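You operate a simulated robot arm through the tools that you are given. There is no shell and no other tool. Be economical: measure what you need, move in short steps, check, and stop when the job is done.

The job below is to be done with a simulated two-armed robot. You get a single attempt, and the scene is never put back.

TASK
Unload the blow-off box into the CLEAN tray and switch the jet off.
Fine: shut the lid; park the carousel with pocket A at the white pointer. Set down upright: white housing.

Only the result counts: the job must be done as asked and must still hold three seconds after the hand-in. Knocking over, shifting, dropping, spilling or breaking anything else fails it. A push-on lid holds only when it is set on centred and level and pressed home; a screw cap is set on level and turned clockwise until tight.

THE ROBOT
Two 7-joint arms with four-finger grippers on one trunk, on a base that drives. Base frame: it is fixed to the floor where the robot stands at the start and does not move with it; the origin is under the middle of the robot, x ahead of it, y to its left, z up; the surface under the hand at the start is at about z = 800. Readings come in mm, degrees, newtons and seconds.
The left shoulder is at the start at [40, 181, 1179], the right one opposite. With the tool pointing down near the work surface each hand reaches from about 300 to 820 mm from the robot's upright axis, wherever it stands, measured 20 degrees to its own side. Places, roughly: CLEAN tray [400, -400, 800]; black jet knob [400, -100, 800]; clear sliding lid [500, -100, 900]; filter core with black ends (3x3x5 cm) [400, -300, 800]; filter core with green ends (3x3x5 cm) [400, -200, 800]; filter core with orange ends (3x3x5 cm) [400, -300, 800]; grey BLOW-OFF box [500, -100, 800]; parts carousel [600, -400, 800]. Payload 3.67 kg a hand.
Tool frame (each hand has its own): the origin (TCP) lies between the finger pads and is the grasp point; the fingertips stand 28 mm ahead of it; z points along the fingers, y is the line along which they close. Largest opening 112 mm; the body of the gripper starts 73 mm behind the TCP.
Orientation is that of the tool frame in the base frame, as [roll, pitch, yaw] about the fixed x, y, z axes, in that order (R = Rz(yaw) Ry(pitch) Rx(roll)). With the fingers straight down and closing along the base's y, the tool's x points along the base's -x, its y along +y and its z along -z.

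THE INTERFACE
- The arms move only by the tool move_arm. It takes "left_increments", "right_increments" or both (then of equal length, played together; a hand with none holds still); each is a list that holds one entry, the list of rows, each a list of 7 numbers: the shift along the tool's x, y, z in mm, then the turn, a rotation vector about the tool's x, y, z in degrees, then the finger opening in mm, from 0 to 112. In form: [[[x, y, z, wx, wy, wz, claw], ...]]. A call has 1 to 10 rows; each row shifts and turns the commanded pose from where the row before left it, along the tool's axes as they then stand. A row lasts 0.2 s, in which the tool goes at most 50 mm and 8.6 degrees; a call with a longer step from one row to the next is refused whole, and so is a gripper value outside its range. Where a pose cannot be reached the arm comes as near as it can. A force on the tool above 90 N (or 10 N above the force at the start of the call, whichever is more), or a blocked arm, ends the call early, and 0.2 s more pass. The fingers move at their own pace and stop on an object; they squeeze with about 36 N. The grip force told is the motor's: it shows also when the fingers shut on nothing. Time passes only in rows, and 0.2 s behind the last, so rows that do not move let the fingers close. The reply holds the time, the measured pose of the TCP, the force on the tool along the base axes, the opening and the grip force, in the units named above and with some noise, with the torque about the TCP (base axes, N m) and any sound that the robot's microphone picked up.
- Cameras (640 x 400 px; columns grow to the right, rows downward): "scene" is now at [104.4, -27.1, 1409.8]; the picture's right is [-0.30, -0.95, 0.00], its down [-0.52, 0.17, -0.84] and it looks along [0.80, -0.25, -0.55] (base axes); focal length 272 px, centre (320, 200). "left" rides on the left gripper at [60, 18, -104] in its tool frame; the picture's right is [-0.29, 0.96, 0.00], its down [-0.80, -0.24, -0.55] and it looks along [-0.53, -0.16, 0.83] (tool axes); focal length 234 px, centre (320, 200). "right" rides on the right gripper at [60, -18, -104] in its tool frame; the picture's right is [0.29, 0.96, 0.00], its down [-0.80, 0.24, -0.55] and it looks along [-0.53, 0.16, 0.83] (tool axes); focal length 234 px, centre (320, 200). There is no depth. A picture from a camera that has moved, and an enlarged one, comes with that camera's place and axes in the base frame and with its lens.
- snapshot(camera): a new picture of that camera. No time passes.
- raise_lower(by): slides the trunk up (or, below 0, down) by that many mm; the arms and the scene camera ride with it, the base frame stays. It gives what a move gives, with no picture.
- drive_base(legs): drives the robot by 1 to 6 legs, each [ahead, left, turn to the left] in mm, mm and degrees, along the robot's own axes; the way and the turn of a leg run together, so that a leg with both is an arc; at most 1500 mm and 180 degrees a leg. The arms and the cameras ride along, it lands a little off, and it stops where it bumps. It gives what a move gives.
- head_to(pan, tilt): turns the head with the scene camera to pan (to the left, within 86 degrees either way) and tilt (down, from -29 to 69), counted from straight ahead of the robot. It gives what a move gives.
- close_up(camera, box): a new picture of the part [left, top, right, bottom] of that camera's present view, enlarged. No time passes.
- finish_job(): hands the job in; it is judged then, once.

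Work in short steps. Places have to be worked out from the pictures, the camera data and where the tool is seen: move nearer, look again, correct. Check each grasp and each placing, and mend what went wrong. You have 120 turns and 92 pictures in all, those below and enlarged ones among them. Open the grippers and draw the arms clear of the work before you hand the job in, unless the task says otherwise; then end with one line.

The tools are called by a JSON object that holds its "name" and its "arguments". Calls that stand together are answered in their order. move_arm: Moves the arms, as the interface text tells. Its arguments: {"type":"object","properties":{"left_increments":{"type":"array"},"right_increments":{"type":"array"}},"required":[]} The other tools are called the same way: raise_lower (by) slides the trunk up or down; drive_base (legs) drives the base; head_to (pan, tilt) turns the head that bears the scene camera; snapshot (camera) takes a picture; close_up (camera, box) takes an enlarged picture of a part of a camera's view; finish_job () hands the job in.

At the start:

```text
t: 0.0
left_ee_pos: [503.6, -49.0, 1237.0]
left_tcp_rot: [-180.0, 0.1, -180.0]
left_contact_force: [0.1, 0.7, -0.8]
left_wrist_torque: [0.01, 0.01, 0.01]
left_gripper_width: 112.1
left_gripper_force: 0.0
right_ee_pos: [440.7, -384.1, 1192.9]
right_tcp_rot: [180.0, 0.0, -180.0]
right_contact_force: [0.1, 1.0, -0.5]
right_wrist_torque: [0.0, 0.0, 0.01]
right_gripper_width: 111.7
right_gripper_force: 0.1
trunk travel left (down, up): [-300.0, 214.0]
robot x, y, heading: [-4.2, 2.9, -0.1]
head pan, tilt: [-17.7, 33.3]
```

scene: 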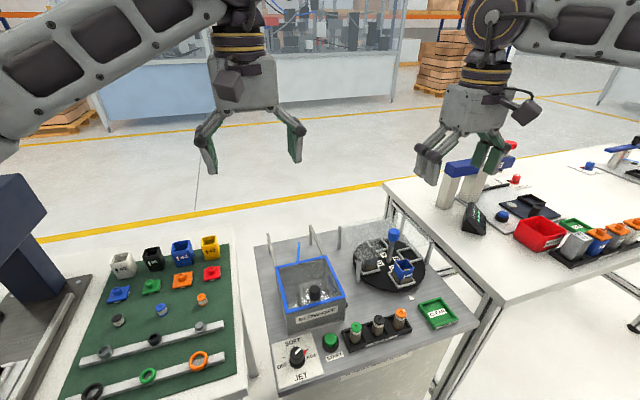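
right: 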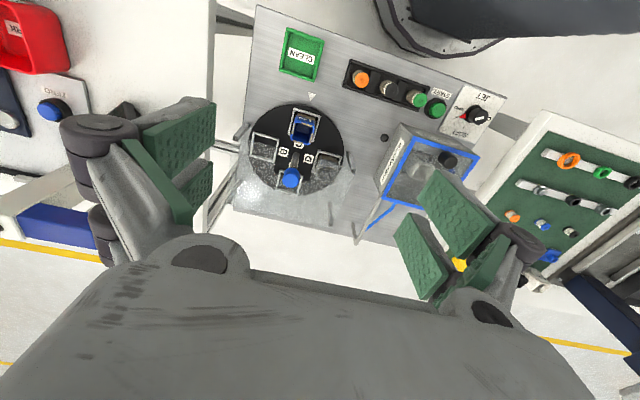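
left: 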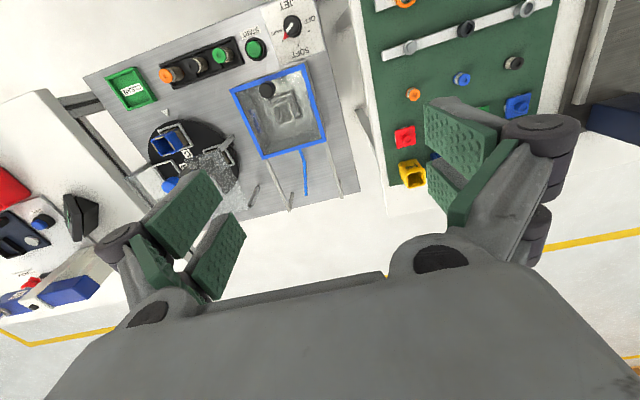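

The overview shows the blow-off box, jet panel, carousel and tray. I take enlarged views to see the details.

{"name": "close_up", "arguments": {"camera": "scene", "box": [250, 220, 360, 390]}}

{"name": "close_up", "arguments": {"camera": "scene", "box": [340, 220, 480, 360]}}

{"name": "close_up", "arguments": {"camera": "left", "box": [220, 0, 340, 200]}}

{"name": "close_up", "arguments": {"camera": "right", "box": [220, 20, 500, 240]}}

```text
2.35 times, centred on (305, 305) of scene
camera zoom: at [104.4, -27.1, 1409.8], right [-0.3, -0.95, 0.0], down [-0.52, 0.17, -0.84], along [0.8, -0.25, -0.55], focal length 639 px, centre (355, -47)
```

zoom: 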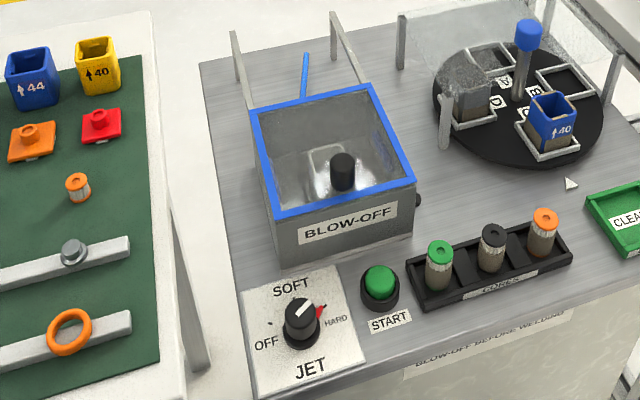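

```text
2.86 times, centred on (410, 290) of scene
camera zoom: at [104.4, -27.1, 1409.8], right [-0.3, -0.95, 0.0], down [-0.52, 0.17, -0.84], along [0.8, -0.25, -0.55], focal length 776 px, centre (63, -57)
```

zoom: 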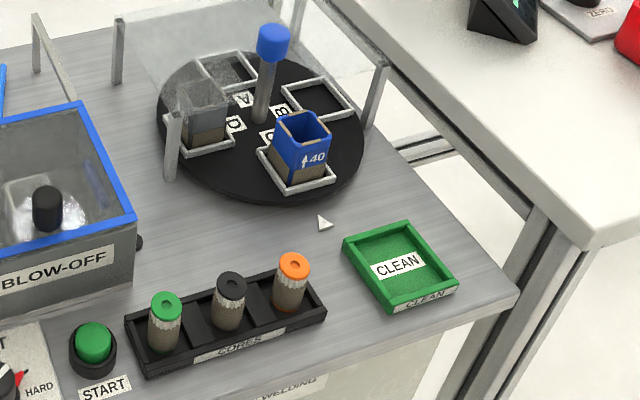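

```text
2.00 times, centred on (280, 100) of left
camera zoom: at [446.0, -31.3, 1339.6], right [0.29, 0.96, 0.0], down [0.8, -0.24, 0.55], along [0.53, -0.16, -0.83], focal length 468 px, centre (400, 400)
```

zoom: 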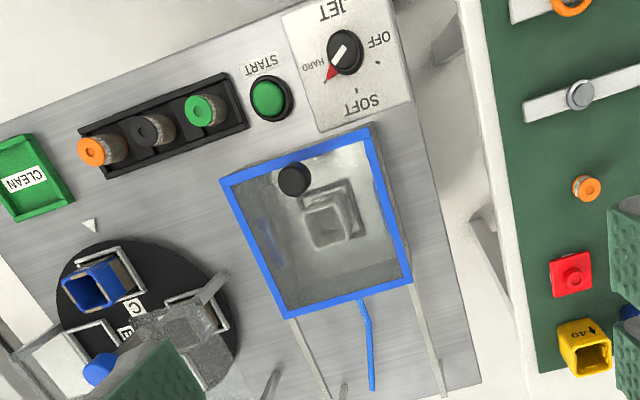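

```text
1.82 times, centred on (360, 130) of right
camera zoom: at [379.4, -402.1, 1297.9], right [-0.29, 0.96, 0.0], down [0.8, 0.24, 0.55], along [0.53, 0.16, -0.83], focal length 426 px, centre (247, 327)
```

zoom: 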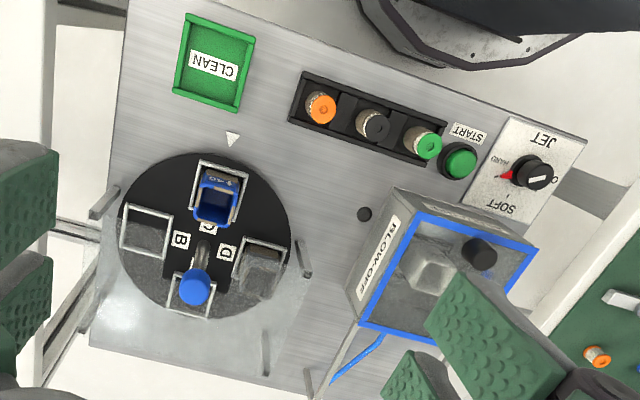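

I need a better view of the knob, lid and carousel before moving anything. More close-ups.

{"name": "close_up", "arguments": {"camera": "scene", "box": [270, 330, 334, 390]}}

{"name": "close_up", "arguments": {"camera": "scene", "box": [270, 220, 360, 330]}}

{"name": "close_up", "arguments": {"camera": "scene", "box": [345, 215, 435, 310]}}

```text
6.67 times, centred on (302, 360) of scene
camera zoom: at [104.4, -27.1, 1409.8], right [-0.3, -0.95, 0.0], down [-0.52, 0.17, -0.84], along [0.8, -0.25, -0.55], focal length 1811 px, centre (440, -867)
```

zoom: 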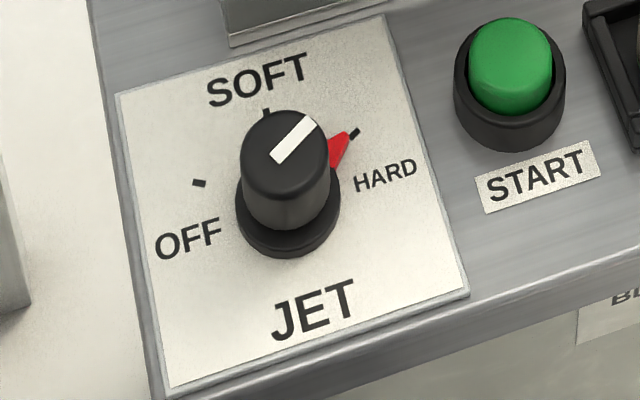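

```text
3.64 times, centred on (315, 275) of scene
camera zoom: at [104.4, -27.1, 1409.8], right [-0.3, -0.95, 0.0], down [-0.52, 0.17, -0.84], along [0.8, -0.25, -0.55], focal length 988 px, centre (338, -73)
```

zoom: 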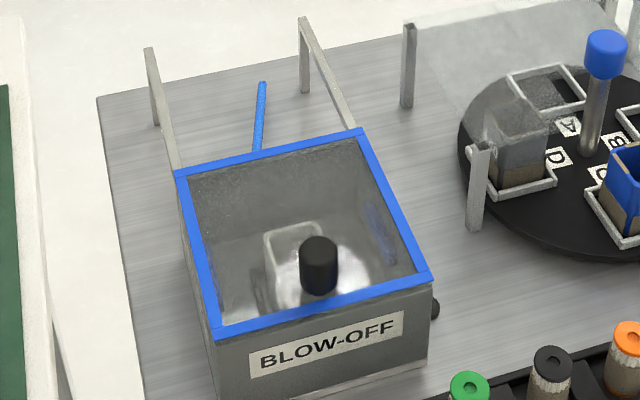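

```text
4.21 times, centred on (390, 262) of scene
camera zoom: at [104.4, -27.1, 1409.8], right [-0.3, -0.95, 0.0], down [-0.52, 0.17, -0.84], along [0.8, -0.25, -0.55], focal length 1144 px, centre (25, -63)
```

zoom: 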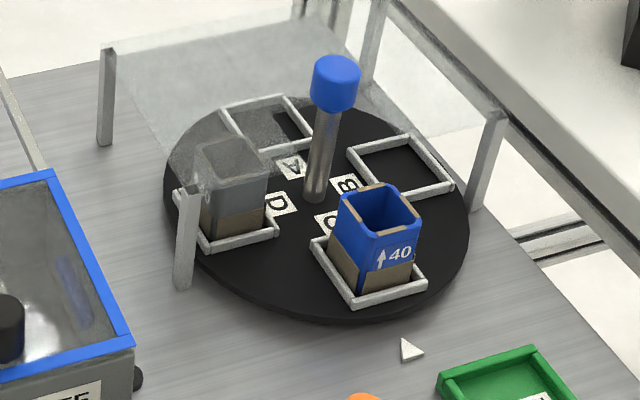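

The jet knob is at HARD, near [403, -66], and OFF is about 120° counter-clockwise. I move the left hand above the knob for a check.

{"name": "move_arm", "arguments": {"left_increments": [[[14.4, -2.4, 39.6, 0, 0, 0, 60], [14.4, -2.4, 39.6, 0, 0, 0, 60], [14.4, -2.4, 39.6, 0, 0, 0, 60], [14.4, -2.4, 39.6, 0, 0, 0, 60], [14.4, -2.4, 39.6, 0, 0, 0, 60], [14.4, -2.4, 39.6, 0, 0, 0, 60], [14.4, -2.4, 39.6, 0, 0, 0, 60], [0, 0, 0, 0, 0, 0, 60]]]}}

{"name": "snapshot", "arguments": {"camera": "left"}}

{"name": "snapshot", "arguments": {"camera": "scene"}}

```text
t: 1.8
left_ee_pos: [403.9, -66.2, 961.1]
left_tcp_rot: [-179.9, 0.1, -179.9]
left_contact_force: [-0.4, 0.1, 0.5]
left_wrist_torque: [0.01, -0.01, -0.03]
left_gripper_width: 60.1
left_gripper_force: 0.1
right_ee_pos: [440.2, -384.5, 1193.9]
right_tcp_rot: [-179.9, 0.0, 180.0]
right_contact_force: [0.5, 0.2, 0.0]
right_wrist_torque: [0.01, -0.01, -0.01]
right_gripper_width: 112.1
right_gripper_force: 0.0
trunk travel left (down, up): [-300.0, 214.0]
robot x, y, heading: [-2.2, 3.7, 0.0]
head pan, tilt: [-17.7, 33.3]
```

```text
81 pictures are left
camera left: at [345.2, -48.2, 1063.8], right [0.29, 0.96, 0.0], down [0.8, -0.24, 0.55], along [0.53, -0.16, -0.83], focal length 234 px, centre (320, 200)
```

left: 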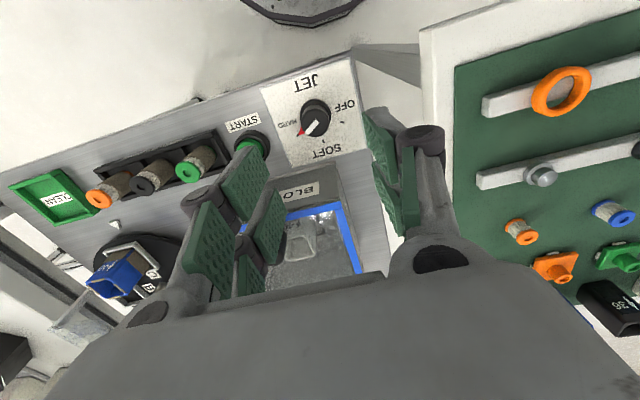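

```text
80 pictures are left
camera scene: at [104.3, -27.2, 1409.9], right [-0.3, -0.95, 0.0], down [-0.52, 0.17, -0.84], along [0.8, -0.25, -0.55], focal length 272 px, centre (320, 200)
```

scene: 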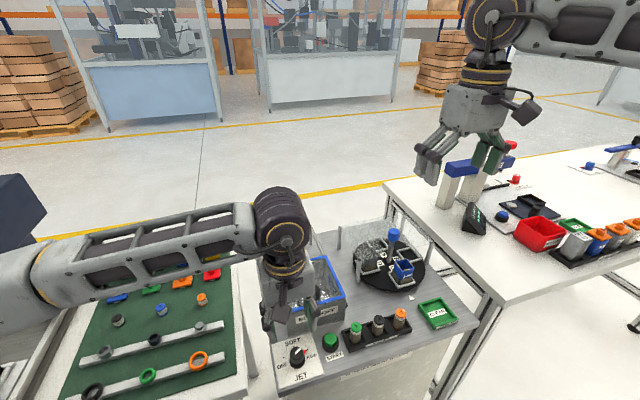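

Close-up of the knob from the left wrist, to fix its centre.

{"name": "close_up", "arguments": {"camera": "left", "box": [260, 50, 380, 170]}}

```text
3.33 times, centred on (320, 110) of left
camera zoom: at [345.2, -48.2, 1063.8], right [0.29, 0.96, 0.0], down [0.8, -0.24, 0.55], along [0.53, -0.16, -0.83], focal length 781 px, centre (320, 500)
```

zoom: 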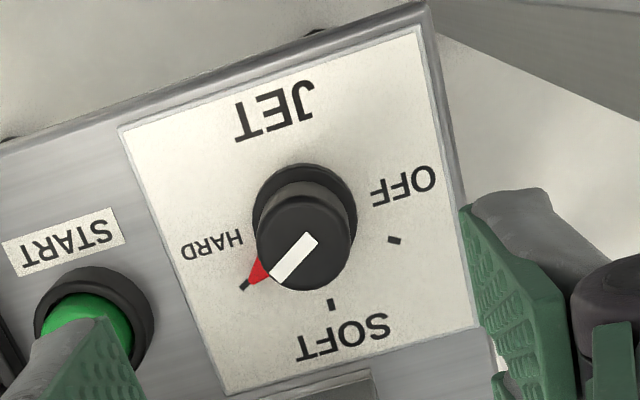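

The knob centre is about [403, -70.5], top at z ≈ 842, OFF lies at +57° and HARD at -57° from SOFT. I pre-turn the hand about -56° above it.

{"name": "move_arm", "arguments": {"left_increments": [[[0.9, -4.3, 0, 0, 0, 8, 60], [0, 0, 0, 0, 0, 8, 60], [0, 0, 0, 0, 0, 8, 60], [0, 0, 0, 0, 0, 8, 60], [0, 0, 0, 0, 0, 8, 60], [0, 0, 0, 0, 0, 8, 60], [0, 0, 0, 0, 0, 8, 60], [0, 0, 30, 0, 0, 0, 60], [0, 0, 30, 0, 0, 0, 60]]]}}

{"name": "snapshot", "arguments": {"camera": "left"}}

```text
t: 3.8
left_ee_pos: [402.2, -72.1, 899.5]
left_tcp_rot: [-180.0, 0.0, 123.9]
left_contact_force: [0.9, 0.8, -0.9]
left_wrist_torque: [-0.03, 0.02, 0.01]
left_gripper_width: 59.8
left_gripper_force: 0.1
right_ee_pos: [441.2, -385.6, 1193.3]
right_tcp_rot: [-180.0, 0.0, -180.0]
right_contact_force: [-1.0, -0.4, -0.2]
right_wrist_torque: [-0.02, 0.0, 0.0]
right_gripper_width: 112.0
right_gripper_force: 0.0
trunk travel left (down, up): [-300.0, 214.0]
robot x, y, heading: [0.9, -4.0, 0.2]
head pan, tilt: [-17.7, 33.3]
```

```text
78 pictures are left
camera left: at [385.9, -11.9, 1002.7], right [0.96, 0.3, 0.0], down [0.25, -0.8, 0.55], along [0.16, -0.53, -0.83], focal length 234 px, centre (320, 200)
```

left: 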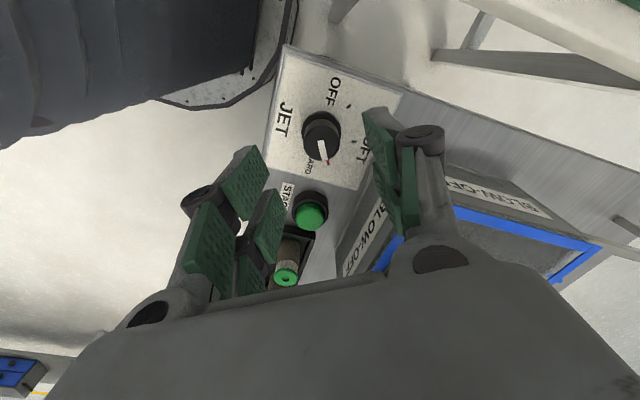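

The knob sits between the fingers, but I check its centre with a close-up.

{"name": "close_up", "arguments": {"camera": "left", "box": [270, 80, 390, 200]}}

```text
3.33 times, centred on (330, 140) of left
camera zoom: at [385.9, -11.9, 1002.7], right [0.96, 0.3, 0.0], down [0.25, -0.8, 0.55], along [0.16, -0.53, -0.83], focal length 781 px, centre (287, 400)
```

zoom: 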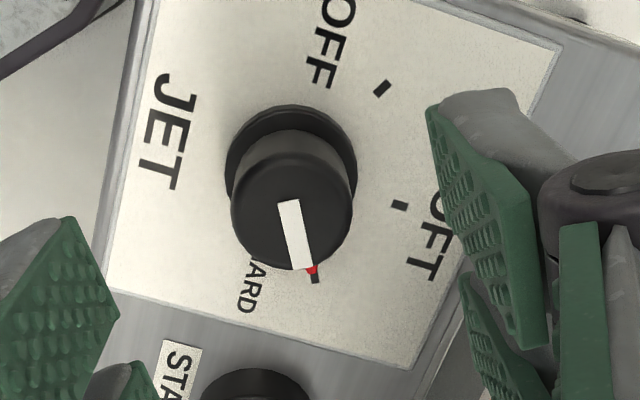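

Knob centre ≈ [403, -68.5]; I shift slightly, descend to z ≈ 843 and close on the knob.

{"name": "move_arm", "arguments": {"left_increments": [[[1.9, 2.5, 19, 0, 0, 0, 60], [0, 0, 19, 0, 0, 0, 60], [0, 0, 18, 0, 0, 0, 60], [0, 0, 0, 0, 0, 0, 10], [0, 0, 0, 0, 0, 0, 10]]]}}

{"name": "close_up", "arguments": {"camera": "scene", "box": [240, 280, 370, 400]}}

```text
t: 5.0
left_ee_pos: [402.5, -69.1, 844.0]
left_tcp_rot: [-180.0, 0.1, 124.0]
left_contact_force: [-3.5, -2.2, -3.4]
left_wrist_torque: [-0.39, -0.34, -0.04]
left_gripper_width: 26.4
left_gripper_force: 44.9
right_ee_pos: [439.9, -385.1, 1194.1]
right_tcp_rot: [180.0, 0.0, 179.9]
right_contact_force: [-0.2, 0.2, 0.5]
right_wrist_torque: [0.0, 0.01, 0.0]
right_gripper_width: 112.1
right_gripper_force: 0.1
trunk travel left (down, up): [-300.0, 214.0]
robot x, y, heading: [-1.2, 2.0, -0.4]
head pan, tilt: [-17.7, 33.3]
```

```text
3.33 times, centred on (305, 340) of scene
camera zoom: at [104.2, -27.4, 1409.8], right [-0.3, -0.95, 0.0], down [-0.52, 0.17, -0.84], along [0.8, -0.25, -0.55], focal length 905 px, centre (370, -267)
```

zoom: 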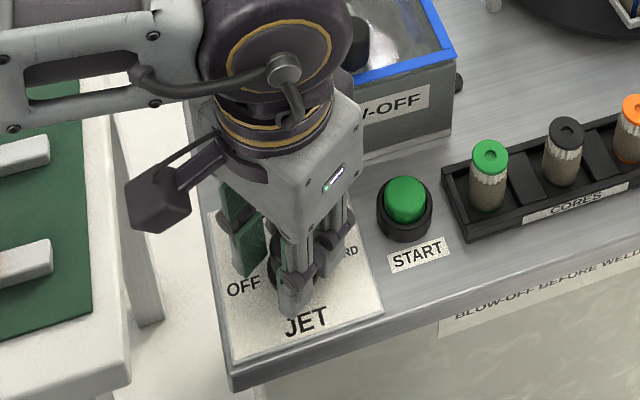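

The knob is gripped (26.4 mm). I turn it counter-clockwise (seen from above), first 60°.

{"name": "move_arm", "arguments": {"left_increments": [[[0, 0, 0, 0, 0, -8, 10], [0, 0, 0, 0, 0, -8, 10], [0, 0, 0, 0, 0, -8, 10], [0, 0, 0, 0, 0, -8, 10], [0, 0, 0, 0, 0, -8, 10], [0, 0, 0, 0, 0, -8, 10], [0, 0, 0, 0, 0, -8, 10]]]}}

```text
t: 6.6
left_ee_pos: [402.8, -71.3, 843.7]
left_tcp_rot: [-179.9, 0.0, -179.8]
left_contact_force: [-8.2, -27.9, -5.6]
left_wrist_torque: [-0.65, 0.37, -0.04]
left_gripper_width: 25.4
left_gripper_force: 44.8
right_ee_pos: [440.5, -388.5, 1192.2]
right_tcp_rot: [179.8, 0.1, -179.9]
right_contact_force: [0.3, -0.5, 0.2]
right_wrist_torque: [-0.01, -0.03, 0.01]
right_gripper_width: 112.2
right_gripper_force: 0.1
trunk travel left (down, up): [-300.0, 214.0]
robot x, y, heading: [-2.1, 0.4, -0.1]
head pan, tilt: [-17.7, 33.3]
```

The turn went with the knob; a side force of 28 N shows I'm ~2 mm off in y, so I ease that and turn on to OFF.

{"name": "move_arm", "arguments": {"left_increments": [[[0, -2, 0, 0, 0, -8, 10], [0, 0, 0, 0, 0, -8, 10], [0, 0, 0, 0, 0, -8, 10], [0, 0, 0, 0, 0, -8, 10], [0, 0, 0, 0, 0, -8, 10], [0, 0, 0, 0, 0, -8, 10], [0, 0, 0, 0, 0, -8, 10], [0, 0, 0, 0, 0, -4, 10], [0, 0, 0, 0, 0, 0, 10]]]}}

```text
t: 8.6
left_ee_pos: [403.2, -70.3, 843.7]
left_tcp_rot: [179.9, -0.1, -119.8]
left_contact_force: [-0.3, -20.9, 3.1]
left_wrist_torque: [-0.61, 0.01, -0.37]
left_gripper_width: 25.3
left_gripper_force: 45.5
right_ee_pos: [439.0, -386.0, 1192.7]
right_tcp_rot: [179.9, 0.0, -180.0]
right_contact_force: [-0.4, 0.3, 0.2]
right_wrist_torque: [-0.01, 0.0, 0.0]
right_gripper_width: 112.1
right_gripper_force: 0.1
trunk travel left (down, up): [-300.0, 214.0]
robot x, y, heading: [1.3, 0.3, -0.1]
head pan, tilt: [-17.7, 33.3]
```

I turned 116° in all. Now I release, rise and look.

{"name": "move_arm", "arguments": {"left_increments": [[[0, 0, 0, 0, 0, 0, 60], [0, 0, 0, 0, 0, 0, 60], [0, 0, -40, 0, 0, 0, 60], [0, 0, -45, 0, 0, 0, 60], [0, 0, -45, 0, 0, 0, 60], [0, 0, -45, 0, 0, 0, 60]]]}}

{"name": "snapshot", "arguments": {"camera": "left"}}

{"name": "close_up", "arguments": {"camera": "scene", "box": [260, 300, 360, 390]}}

```text
t: 10.0
left_ee_pos: [404.3, -70.5, 1018.5]
left_tcp_rot: [-180.0, 0.0, -120.0]
left_contact_force: [0.1, -0.2, -0.1]
left_wrist_torque: [0.03, -0.03, 0.02]
left_gripper_width: 60.1
left_gripper_force: 0.0
right_ee_pos: [440.0, -385.2, 1194.7]
right_tcp_rot: [-180.0, 0.0, 180.0]
right_contact_force: [-0.3, -0.3, 0.7]
right_wrist_torque: [-0.05, 0.01, 0.02]
right_gripper_width: 111.9
right_gripper_force: 0.0
trunk travel left (down, up): [-300.0, 214.0]
robot x, y, heading: [1.2, -0.7, 0.0]
head pan, tilt: [-17.7, 33.3]
```

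```text
75 pictures are left
camera left: at [359.6, -112.8, 1121.6], right [-0.69, 0.73, 0.0], down [0.61, 0.57, 0.55], along [0.4, 0.38, -0.83], focal length 234 px, centre (320, 200)
```

left: 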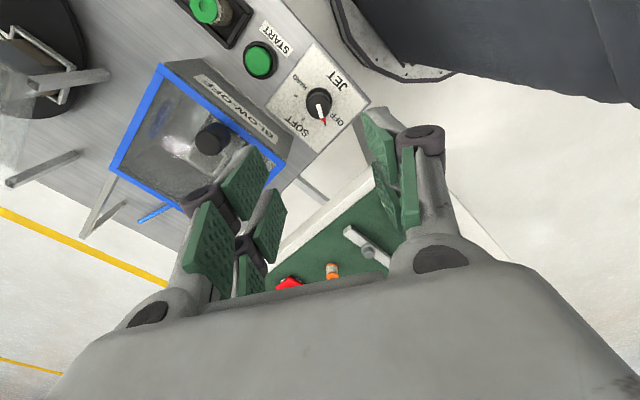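

```text
4.44 times, centred on (310, 345) of scene
camera zoom: at [103.8, -27.2, 1409.9], right [-0.3, -0.95, 0.0], down [-0.52, 0.17, -0.84], along [0.8, -0.25, -0.55], focal length 1207 px, centre (364, -444)
```

zoom: 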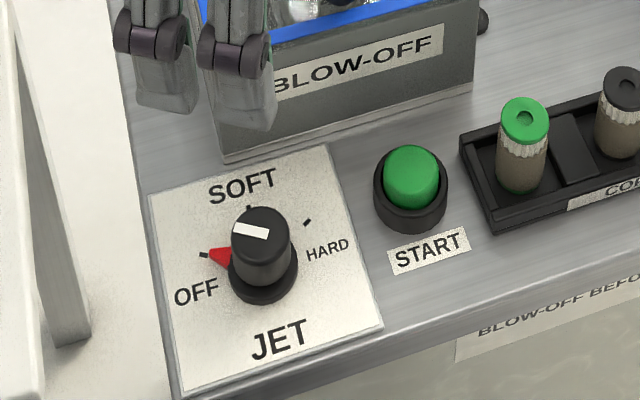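

The jet reads OFF. Next I bring the left hand square again, above the lid's black knob.

{"name": "move_arm", "arguments": {"left_increments": [[[0, 0, 0, 0, 0, 8.57, 60], [0, 0, 0, 0, 0, 8.57, 60], [0, 0, 0, 0, 0, 8.57, 60], [0, 0, 0, 0, 0, 8.57, 60], [0, 0, 0, 0, 0, 8.57, 60], [0, 0, 0, 0, 0, 8.57, 60], [0, 0, 0, 0, 0, 8.57, 60], [-40, -30, 0, 0, 0, 0, 60], [-40, -30, 0, 0, 0, 0, 60], [0, 0, 0, 0, 0, 0, 60]]]}}

{"name": "snapshot", "arguments": {"camera": "left"}}

{"name": "close_up", "arguments": {"camera": "left", "box": [240, 60, 400, 220]}}

```text
t: 12.2
left_ee_pos: [484.9, -129.6, 1017.6]
left_tcp_rot: [-179.9, 0.0, 180.0]
left_contact_force: [0.1, 0.0, 0.2]
left_wrist_torque: [-0.03, -0.02, -0.02]
left_gripper_width: 60.0
left_gripper_force: 0.1
right_ee_pos: [439.8, -383.1, 1195.8]
right_tcp_rot: [180.0, 0.0, 180.0]
right_contact_force: [-0.2, 0.9, 0.4]
right_wrist_torque: [-0.01, -0.02, 0.02]
right_gripper_width: 112.1
right_gripper_force: 0.1
trunk travel left (down, up): [-300.0, 214.0]
robot x, y, heading: [0.1, -0.2, 0.0]
head pan, tilt: [-17.7, 33.3]
```

```text
73 pictures are left
camera left: at [426.6, -111.3, 1121.7], right [0.29, 0.96, 0.0], down [0.8, -0.24, 0.55], along [0.53, -0.16, -0.83], focal length 234 px, centre (320, 200)
```

left: 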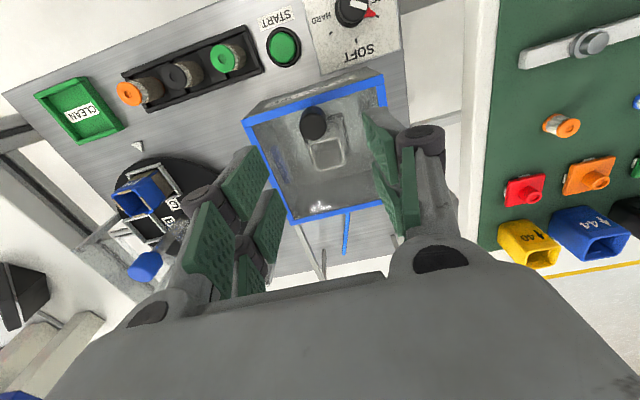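

```text
2.50 times, centred on (320, 140) of left
camera zoom: at [426.6, -111.3, 1121.7], right [0.29, 0.96, 0.0], down [0.8, -0.24, 0.55], along [0.53, -0.16, -0.83], focal length 585 px, centre (320, 350)
```

zoom: 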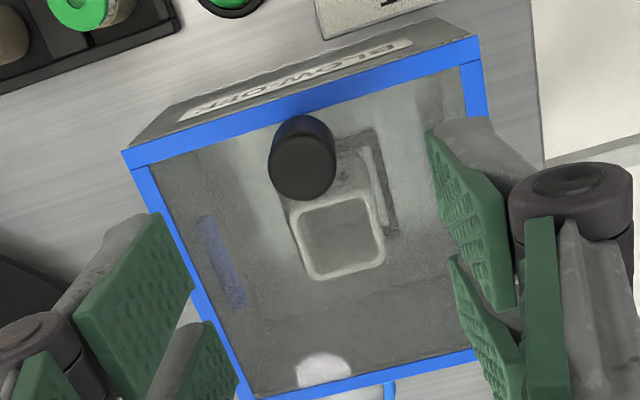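

The lid knob's middle is about [473, -130, 934], its top about z = 949. I lower the left hand onto it and close.

{"name": "move_arm", "arguments": {"left_increments": [[[11.4, -0.9, 0, 0, 0, 0, 60], [0, 0, 22, 0, 0, 0, 60], [0, 0, 22, 0, 0, 0, 60], [0, 0, 21, 0, 0, 0, 60], [0, 0, 0, 0, 0, 0, 10], [0, 0, 0, 0, 0, 0, 10]]]}}

{"name": "close_up", "arguments": {"camera": "scene", "box": [240, 200, 380, 340]}}

```text
t: 13.6
left_ee_pos: [473.6, -128.1, 953.0]
left_tcp_rot: [-179.9, 0.0, 180.0]
left_contact_force: [0.1, 0.1, 0.9]
left_wrist_torque: [0.02, 0.04, -0.03]
left_gripper_width: 9.7
left_gripper_force: 0.1
right_ee_pos: [440.2, -384.3, 1194.8]
right_tcp_rot: [180.0, 0.0, -180.0]
right_contact_force: [-0.5, 0.1, 0.4]
right_wrist_torque: [0.01, 0.03, 0.0]
right_gripper_width: 112.2
right_gripper_force: 0.1
trunk travel left (down, up): [-300.0, 214.0]
robot x, y, heading: [0.4, 1.2, -0.2]
head pan, tilt: [-17.7, 33.3]
```

```text
2.86 times, centred on (310, 270) of scene
camera zoom: at [104.3, -27.2, 1409.9], right [-0.3, -0.95, 0.0], down [-0.52, 0.17, -0.84], along [0.8, -0.25, -0.55], focal length 776 px, centre (349, 0)
```

zoom: 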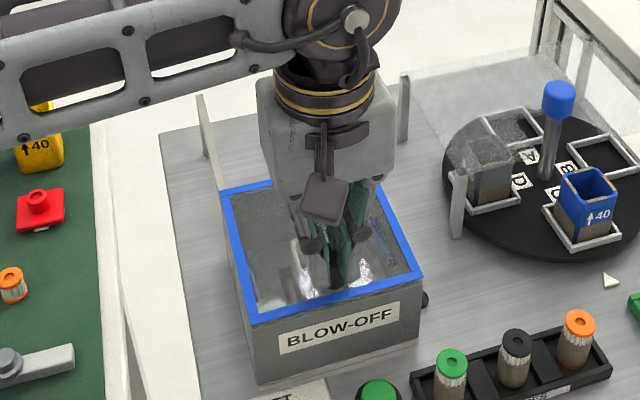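

The fingers closed on nothing: the knob is lower than I judged. I open, go 15 mm lower, and try again.

{"name": "move_arm", "arguments": {"left_increments": [[[0, 0, 0, 0, 0, 0, 60], [0, 0, 0, 0, 0, 0, 60], [0, 0, 8, 0, 0, 0, 60], [0, 0, 7, 0, 0, 0, 60], [0, 0, 0, 0, 0, 0, 10], [0, 0, 0, 0, 0, 0, 10]]]}}

{"name": "close_up", "arguments": {"camera": "left", "box": [240, 60, 400, 220]}}

```text
t: 15.0
left_ee_pos: [473.5, -133.7, 938.3]
left_tcp_rot: [-179.9, 0.1, 179.9]
left_contact_force: [5.5, -23.8, -3.7]
left_wrist_torque: [-0.23, 0.1, -0.05]
left_gripper_width: 23.9
left_gripper_force: 38.5
right_ee_pos: [439.3, -388.3, 1192.2]
right_tcp_rot: [179.9, 0.1, 179.9]
right_contact_force: [-0.1, -0.1, -0.4]
right_wrist_torque: [-0.01, -0.02, 0.0]
right_gripper_width: 112.1
right_gripper_force: 0.0
trunk travel left (down, up): [-300.0, 214.0]
robot x, y, heading: [0.9, -2.0, -0.4]
head pan, tilt: [-17.7, 33.3]
```

```text
2.50 times, centred on (320, 140) of left
camera zoom: at [415.2, -115.8, 1040.1], right [0.29, 0.96, 0.0], down [0.8, -0.24, 0.55], along [0.53, -0.16, -0.83], focal length 585 px, centre (320, 350)
```

zoom: 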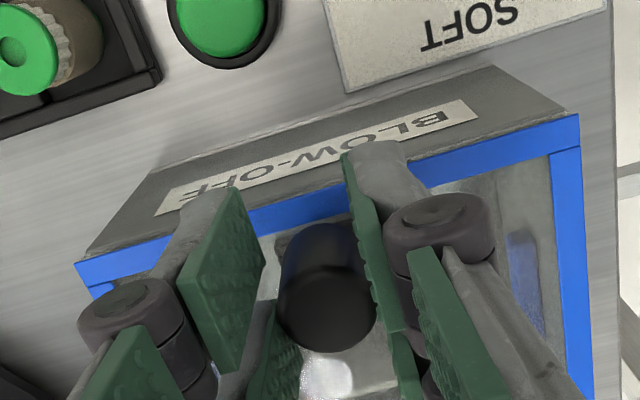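

The grip is high and off-centre: two views give the knob at [481, -133.5], top z ≈ 921. I reopen, re-centre, go 9 mm lower and close.

{"name": "move_arm", "arguments": {"left_increments": [[[0, 0, 0, 0, 0, 0, 60], [0, 0, 0, 0, 0, 0, 60], [-7.5, -3.5, 0, 0, 0, 0, 60], [0, 0, 9, 0, 0, 0, 60], [0, 0, 0, 0, 0, 0, 10], [0, 0, 0, 0, 0, 0, 10]]]}}

{"name": "close_up", "arguments": {"camera": "left", "box": [240, 60, 400, 220]}}

```text
t: 16.4
left_ee_pos: [480.0, -134.2, 929.0]
left_tcp_rot: [-180.0, 0.1, 179.9]
left_contact_force: [1.0, -5.0, -1.8]
left_wrist_torque: [-0.03, -0.17, 0.03]
left_gripper_width: 21.4
left_gripper_force: 42.3
right_ee_pos: [440.2, -385.8, 1192.6]
right_tcp_rot: [179.9, 0.1, -180.0]
right_contact_force: [0.7, -0.2, 0.1]
right_wrist_torque: [-0.01, 0.01, 0.0]
right_gripper_width: 112.0
right_gripper_force: 0.0
trunk travel left (down, up): [-300.0, 214.0]
robot x, y, heading: [-0.6, -3.8, 0.0]
head pan, tilt: [-17.7, 33.3]
```

```text
2.50 times, centred on (320, 140) of left
camera zoom: at [421.5, -116.3, 1031.8], right [0.29, 0.96, 0.0], down [0.8, -0.24, 0.55], along [0.53, -0.16, -0.83], focal length 585 px, centre (320, 350)
```

zoom: 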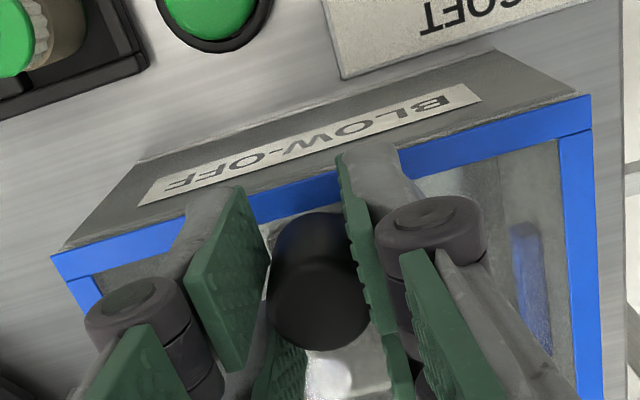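

Firm, low-force grip (21.4 mm). I try sliding the lid 30 mm along +x.

{"name": "move_arm", "arguments": {"left_increments": [[[-10, 0, 0, 0, 0, 0, 10], [-10, 0, 0, 0, 0, 0, 10], [-10, 0, 0, 0, 0, 0, 10], [0, 0, 0, 0, 0, 0, 10]]]}}

{"name": "close_up", "arguments": {"camera": "scene", "box": [240, 200, 380, 340]}}

```text
t: 17.4
left_ee_pos: [510.7, -134.8, 929.3]
left_tcp_rot: [179.9, -0.2, -180.0]
left_contact_force: [0.0, -9.8, -5.7]
left_wrist_torque: [-0.27, -0.12, -0.12]
left_gripper_width: 21.2
left_gripper_force: 45.3
right_ee_pos: [440.2, -385.3, 1194.2]
right_tcp_rot: [179.8, 0.0, 180.0]
right_contact_force: [0.1, 0.4, -0.3]
right_wrist_torque: [0.0, 0.0, 0.0]
right_gripper_width: 112.1
right_gripper_force: 0.0
trunk travel left (down, up): [-300.0, 214.0]
robot x, y, heading: [-1.2, 3.3, -0.1]
head pan, tilt: [-17.7, 33.3]
```

```text
2.86 times, centred on (310, 270) of scene
camera zoom: at [104.9, -28.7, 1409.8], right [-0.3, -0.95, 0.0], down [-0.52, 0.17, -0.84], along [0.8, -0.25, -0.55], focal length 776 px, centre (349, 0)
```

zoom: 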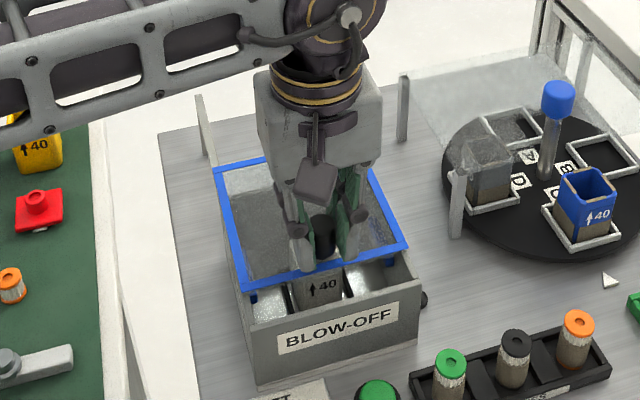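

The lid slides smoothly; I open it another 80 mm.

{"name": "move_arm", "arguments": {"left_increments": [[[-12, 0, 0, 0, 0, 0, 10], [-12, 0, 0, 0, 0, 0, 10], [-12, 0, 0, 0, 0, 0, 10], [-12, 0, 0, 0, 0, 0, 10], [-12, 0, 0, 0, 0, 0, 10], [-12, 0, 0, 0, 0, 0, 10], [-8, 0, 0, 0, 0, 0, 10], [0, 0, 0, 0, 0, 0, 10]]]}}

{"name": "close_up", "arguments": {"camera": "scene", "box": [240, 200, 380, 340]}}

```text
t: 19.2
left_ee_pos: [590.4, -134.2, 929.1]
left_tcp_rot: [-180.0, -0.1, 179.9]
left_contact_force: [-0.1, -8.2, 1.4]
left_wrist_torque: [-0.29, 0.48, 0.03]
left_gripper_width: 21.5
left_gripper_force: 45.6
right_ee_pos: [439.1, -385.3, 1193.5]
right_tcp_rot: [179.9, 0.0, 180.0]
right_contact_force: [-0.8, -0.4, -0.1]
right_wrist_torque: [-0.03, -0.01, 0.02]
right_gripper_width: 112.0
right_gripper_force: 0.2
trunk travel left (down, up): [-300.0, 214.0]
robot x, y, heading: [-2.6, 3.1, 0.3]
head pan, tilt: [-17.7, 33.3]
```

```text
2.86 times, centred on (310, 270) of scene
camera zoom: at [104.3, -28.2, 1409.8], right [-0.3, -0.95, 0.0], down [-0.52, 0.17, -0.84], along [0.8, -0.25, -0.55], focal length 776 px, centre (349, 0)
```

zoom: 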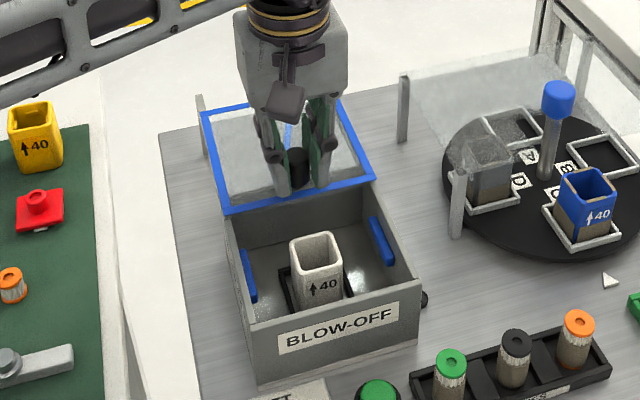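

The white housing (40, arrow up) is now exposed. I release the lid knob and draw the left hand up and to the left, and send the right hand above the box.

{"name": "move_arm", "arguments": {"left_increments": [[[0, 0, 0, 0, 0, 0, 60], [0, 0, 0, 0, 0, 0, 60], [0, 0, -30, 0, 0, 0, 60], [0, 0, -40, 0, 0, 0, 60], [0, 0, -45, 0, 0, 0, 60], [0, 30, -30, 0, 0, 0, 60], [0, 45, 0, 0, 0, 0, 60], [0, 45, 0, 0, 0, 0, 60], [0, 45, 0, 0, 0, 0, 60], [0, 45, 0, 0, 0, 0, 60]]]}}

{"name": "move_arm", "arguments": {"left_increments": [[[0, 45, 0, 0, 0, 0, 60], [0, 45, 0, 0, 0, 0, 60], [0, 0, 0, 0, 0, 0, 60], [0, 0, 0, 0, 0, 0, 60], [0, 0, 0, 0, 0, 0, 60], [0, 0, 0, 0, 0, 0, 60], [0, 0, 0, 0, 0, 0, 60]]], "right_increments": [[[-9, 35, 25, 0, 0, 0, 80], [-9, 35, 25, 0, 0, 0, 80], [-9, 35, 25, 0, 0, 0, 80], [-9, 35, 25, 0, 0, 0, 80], [-9, 35, 25, 0, 0, 0, 80], [-9, 35, 25, 0, 0, 0, 80], [-6, 40, 25, 0, 0, 0, 80]]]}}

{"name": "snapshot", "arguments": {"camera": "right"}}

```text
t: 21.4
left_ee_pos: [588.3, 79.2, 1071.5]
left_tcp_rot: [-179.9, -0.1, 180.0]
left_contact_force: [0.5, -0.3, -0.4]
left_wrist_torque: [0.0, 0.02, -0.02]
left_gripper_width: 59.9
left_gripper_force: 0.1
right_ee_pos: [440.3, -382.5, 1194.3]
right_tcp_rot: [-179.9, 0.0, 179.9]
right_contact_force: [-0.4, 0.6, 0.1]
right_wrist_torque: [-0.06, 0.03, -0.02]
right_gripper_width: 112.0
right_gripper_force: 0.1
trunk travel left (down, up): [-300.0, 214.0]
robot x, y, heading: [0.1, 1.0, -0.1]
head pan, tilt: [-17.7, 33.3]
```

```text
t: 23.0
left_ee_pos: [591.7, 168.0, 1072.1]
left_tcp_rot: [-179.9, -0.1, -180.0]
left_contact_force: [1.1, 0.0, -0.3]
left_wrist_torque: [0.0, 0.02, 0.02]
left_gripper_width: 59.9
left_gripper_force: 0.0
right_ee_pos: [501.9, -134.9, 1019.8]
right_tcp_rot: [180.0, -0.1, 180.0]
right_contact_force: [0.3, 0.1, -0.4]
right_wrist_torque: [-0.03, -0.01, -0.01]
right_gripper_width: 80.2
right_gripper_force: 0.1
trunk travel left (down, up): [-300.0, 214.0]
robot x, y, heading: [2.5, -1.6, 0.3]
head pan, tilt: [-17.7, 33.3]
```

```text
66 pictures are left
camera right: at [441.6, -153.7, 1123.2], right [-0.29, 0.96, 0.0], down [0.8, 0.24, 0.55], along [0.53, 0.16, -0.83], focal length 234 px, centre (320, 200)
```

right: 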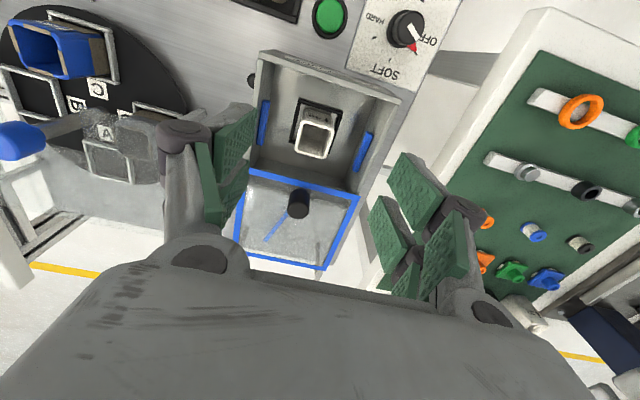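

{"name": "close_up", "arguments": {"camera": "right", "box": [240, 50, 410, 220]}}

{"name": "close_up", "arguments": {"camera": "scene", "box": [270, 250, 350, 330]}}

```text
2.35 times, centred on (325, 135) of right
camera zoom: at [441.6, -153.7, 1123.2], right [-0.29, 0.96, 0.0], down [0.8, 0.24, 0.55], along [0.53, 0.16, -0.83], focal length 551 px, centre (308, 353)
```

zoom: 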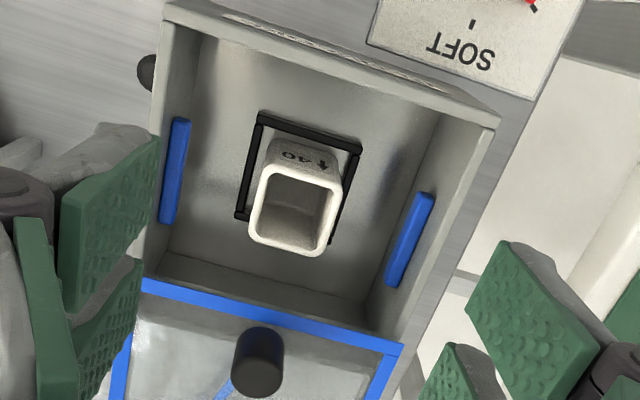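

```text
5.00 times, centred on (310, 290) of scene
camera zoom: at [106.3, -25.9, 1409.7], right [-0.3, -0.95, 0.0], down [-0.52, 0.17, -0.84], along [0.8, -0.25, -0.55], focal length 1358 px, centre (370, -250)
```

zoom: 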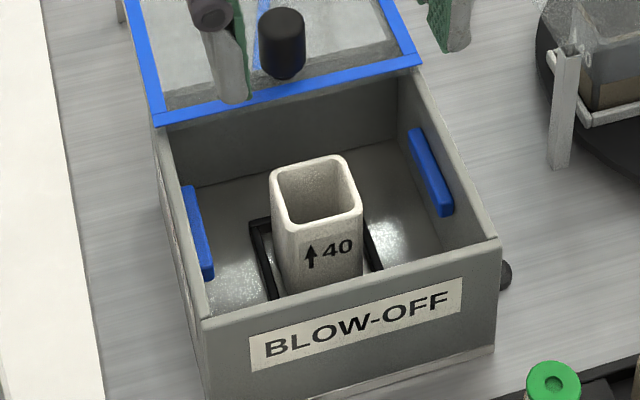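

I estimate the housing's rim centre at about [525, -132, 871]. I come lower over it with 70 mm opening and recheck.

{"name": "move_arm", "arguments": {"right_increments": [[[-12, 1.5, 20, 0, 0, 0, 70], [-11, 1.5, 20, 0, 0, 0, 70], [0, 0, 20, 0, 0, 0, 70], [0, 0, 20, 0, 0, 0, 70], [0, 0, 0, 0, 0, 0, 70]]]}}

{"name": "close_up", "arguments": {"camera": "right", "box": [210, 30, 430, 230]}}

{"name": "close_up", "arguments": {"camera": "scene", "box": [260, 220, 360, 330]}}

```text
t: 24.2
left_ee_pos: [589.8, 167.5, 1073.6]
left_tcp_rot: [-179.9, 0.0, 180.0]
left_contact_force: [1.0, -0.4, -0.3]
left_wrist_torque: [0.02, 0.0, 0.02]
left_gripper_width: 59.9
left_gripper_force: 0.1
right_ee_pos: [522.1, -133.0, 938.1]
right_tcp_rot: [-180.0, 0.0, 179.9]
right_contact_force: [-0.5, -0.5, 0.4]
right_wrist_torque: [-0.02, 0.01, -0.01]
right_gripper_width: 69.9
right_gripper_force: 0.0
trunk travel left (down, up): [-300.0, 214.0]
robot x, y, heading: [0.3, -2.1, 0.2]
head pan, tilt: [-17.7, 33.3]
```

```text
2.00 times, centred on (320, 130) of right
camera zoom: at [461.4, -150.1, 1042.8], right [-0.29, 0.96, 0.0], down [0.8, 0.24, 0.55], along [0.53, 0.16, -0.83], focal length 468 px, centre (320, 340)
```

zoom: 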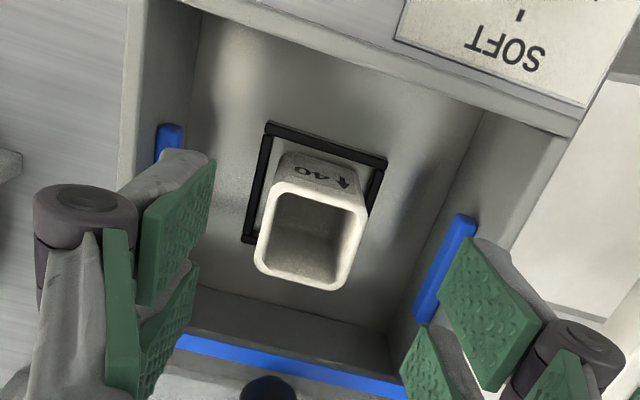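

```text
3.64 times, centred on (310, 275) of scene
camera zoom: at [104.0, -27.0, 1409.9], right [-0.3, -0.95, 0.0], down [-0.52, 0.17, -0.84], along [0.8, -0.25, -0.55], focal length 988 px, centre (356, -73)
```

zoom: 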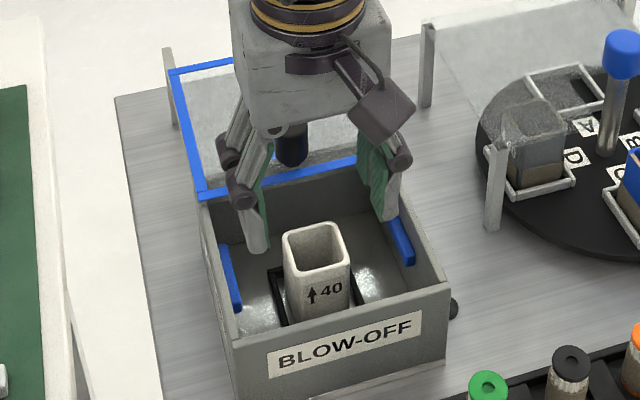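

Rim centre ≈ [526, -134, 871]. I narrow the opening to 60, shift a little and descend to z ≈ 860.

{"name": "move_arm", "arguments": {"right_increments": [[[-4, -1, 0, 0, 0, 0, 60], [0, 0, 20, 0, 0, 0, 60], [0, 0, 20, 0, 0, 0, 60], [0, 0, 20, 0, 0, 0, 60], [0, 0, 18, 0, 0, 0, 60], [0, 0, 0, 0, 0, 0, 60]]]}}

{"name": "close_up", "arguments": {"camera": "right", "box": [210, 30, 430, 230]}}

```text
t: 25.6
left_ee_pos: [590.6, 168.6, 1072.2]
left_tcp_rot: [180.0, 0.1, 180.0]
left_contact_force: [0.7, -0.7, -0.3]
left_wrist_torque: [0.0, 0.01, 0.0]
left_gripper_width: 60.1
left_gripper_force: 0.0
right_ee_pos: [524.1, -138.3, 863.9]
right_tcp_rot: [179.9, 0.0, -179.9]
right_contact_force: [-1.2, -0.4, -0.4]
right_wrist_torque: [-0.03, -0.01, 0.02]
right_gripper_width: 60.0
right_gripper_force: 0.1
right hand out of reach, approached as far as the arm can: row 5
trunk travel left (down, up): [-300.0, 214.0]
robot x, y, heading: [1.0, -3.8, 0.3]
head pan, tilt: [-17.7, 33.3]
```

```text
2.00 times, centred on (320, 130) of right
camera zoom: at [462.8, -155.5, 967.8], right [-0.29, 0.96, 0.0], down [0.8, 0.24, 0.55], along [0.53, 0.16, -0.83], focal length 468 px, centre (320, 340)
```

zoom: 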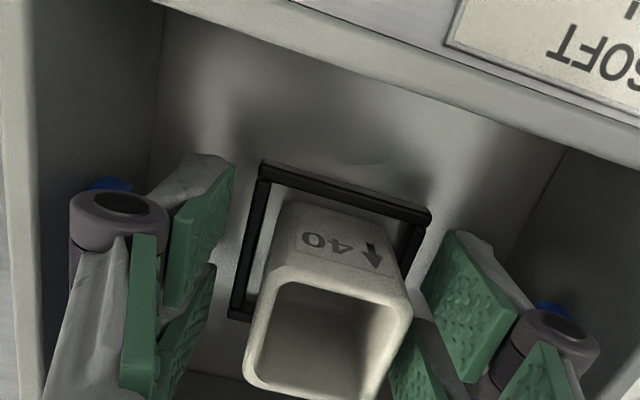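

The fingers straddle the housing; it lies about 3 mm toward +y of the hand. I nudge and close.

{"name": "move_arm", "arguments": {"right_increments": [[[0, 2.5, 0, 0, 0, 0, 60], [0, 0, 0, 0, 0, 0, 20], [0, 0, 0, 0, 0, 0, 20], [0, 0, 0, 0, 0, 0, 20]]]}}

```text
t: 26.6
left_ee_pos: [590.7, 167.7, 1073.4]
left_tcp_rot: [-179.9, 0.0, -179.9]
left_contact_force: [-0.1, -1.5, 0.8]
left_wrist_torque: [0.02, 0.0, 0.0]
left_gripper_width: 60.0
left_gripper_force: 0.1
right_ee_pos: [523.4, -136.6, 864.3]
right_tcp_rot: [179.9, 0.1, 180.0]
right_contact_force: [-0.8, 0.2, 1.1]
right_wrist_torque: [0.04, -0.03, -0.01]
right_gripper_width: 39.4
right_gripper_force: 36.3
trunk travel left (down, up): [-300.0, 214.0]
robot x, y, heading: [-2.4, 2.5, 0.0]
head pan, tilt: [-17.7, 33.3]
```

Gripped at 39.4 mm with no side force. I lift straight up 140 mm.

{"name": "move_arm", "arguments": {"right_increments": [[[0, 0, -10, 0, 0, 0, 20], [0, 0, -20, 0, 0, 0, 20], [0, 0, -25, 0, 0, 0, 20], [0, 0, -30, 0, 0, 0, 20], [0, 0, -30, 0, 0, 0, 20], [0, 0, -25, 0, 0, 0, 20], [0, 0, 0, 0, 0, 0, 20]]]}}

{"name": "snapshot", "arguments": {"camera": "scene"}}

{"name": "close_up", "arguments": {"camera": "right", "box": [190, 0, 450, 250]}}

```text
t: 28.2
left_ee_pos: [590.5, 166.6, 1073.7]
left_tcp_rot: [180.0, -0.1, -180.0]
left_contact_force: [-0.1, 0.0, -0.2]
left_wrist_torque: [0.03, 0.03, -0.01]
left_gripper_width: 59.9
left_gripper_force: 0.1
right_ee_pos: [523.6, -136.3, 1007.0]
right_tcp_rot: [-179.9, 0.0, -180.0]
right_contact_force: [0.9, 0.2, 0.2]
right_wrist_torque: [0.0, 0.0, 0.03]
right_gripper_width: 20.0
right_gripper_force: 0.0
trunk travel left (down, up): [-300.0, 214.0]
robot x, y, heading: [1.5, 0.5, -0.1]
head pan, tilt: [-17.7, 33.3]
```

```text
60 pictures are left
camera scene: at [104.9, -27.1, 1409.8], right [-0.3, -0.95, 0.0], down [-0.52, 0.17, -0.84], along [0.8, -0.25, -0.55], focal length 272 px, centre (320, 200)
```

scene: 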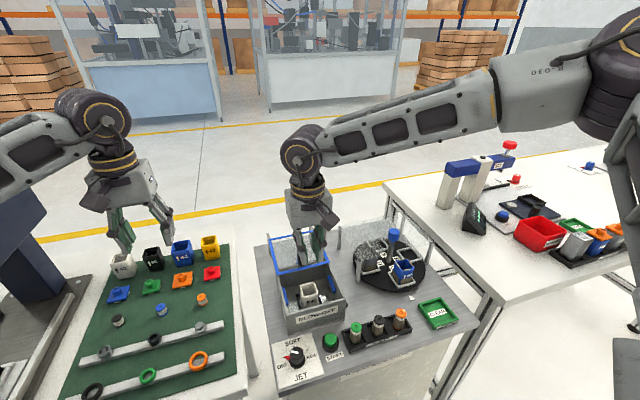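

```text
1.60 times, centred on (320, 125) of right
camera zoom: at [461.9, -154.5, 1111.1], right [-0.29, 0.96, 0.0], down [0.8, 0.24, 0.55], along [0.53, 0.16, -0.83], focal length 375 px, centre (320, 320)
```

zoom: 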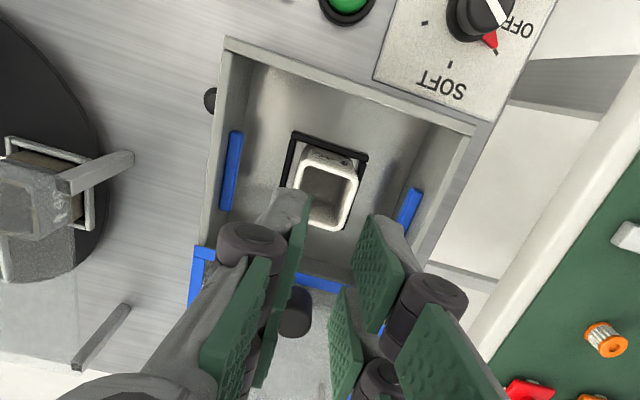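

The housing slipped out and stayed in its seat: the grip was too shallow (rim nearer z ≈ 858, centre x ≈ 529). The right arm ran out of reach low down, so I lower the trunk 80 mm.

{"name": "raise_lower", "arguments": {"by": -80}}

{"name": "close_up", "arguments": {"camera": "right", "box": [210, 30, 430, 230]}}

{"name": "close_up", "arguments": {"camera": "scene", "box": [260, 220, 360, 330]}}

```text
t: 29.4
left_ee_pos: [589.8, 167.9, 994.7]
left_tcp_rot: [179.9, 0.0, -179.9]
left_contact_force: [0.1, -0.9, 0.2]
left_wrist_torque: [-0.05, -0.03, -0.01]
left_gripper_width: 60.3
left_gripper_force: 0.0
right_ee_pos: [521.9, -136.1, 928.7]
right_tcp_rot: [-180.0, 0.1, -180.0]
right_contact_force: [-0.5, -0.4, 0.2]
right_wrist_torque: [0.0, 0.01, 0.0]
right_gripper_width: 20.1
right_gripper_force: 0.0
trunk travel left (down, up): [-220.0, 294.0]
robot x, y, heading: [1.2, 4.2, -0.0]
head pan, tilt: [-17.7, 33.3]
```

```text
2.00 times, centred on (320, 130) of right
camera zoom: at [461.5, -154.4, 1032.0], right [-0.29, 0.96, 0.0], down [0.8, 0.24, 0.55], along [0.53, 0.16, -0.83], focal length 468 px, centre (320, 340)
```

zoom: 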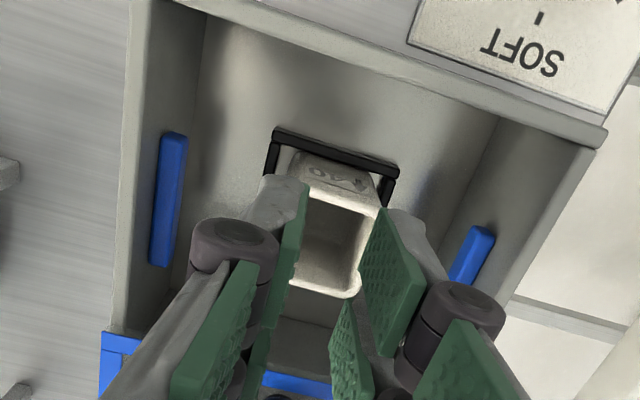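

```text
3.64 times, centred on (310, 275) of scene
camera zoom: at [104.2, -27.0, 1330.7], right [-0.3, -0.95, 0.0], down [-0.52, 0.17, -0.84], along [0.8, -0.25, -0.55], focal length 988 px, centre (356, -73)
```

zoom: 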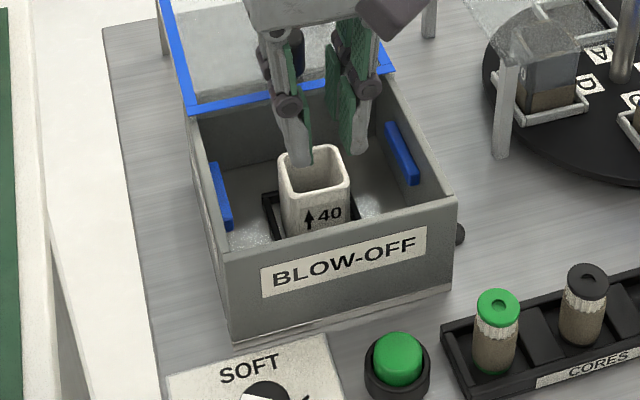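

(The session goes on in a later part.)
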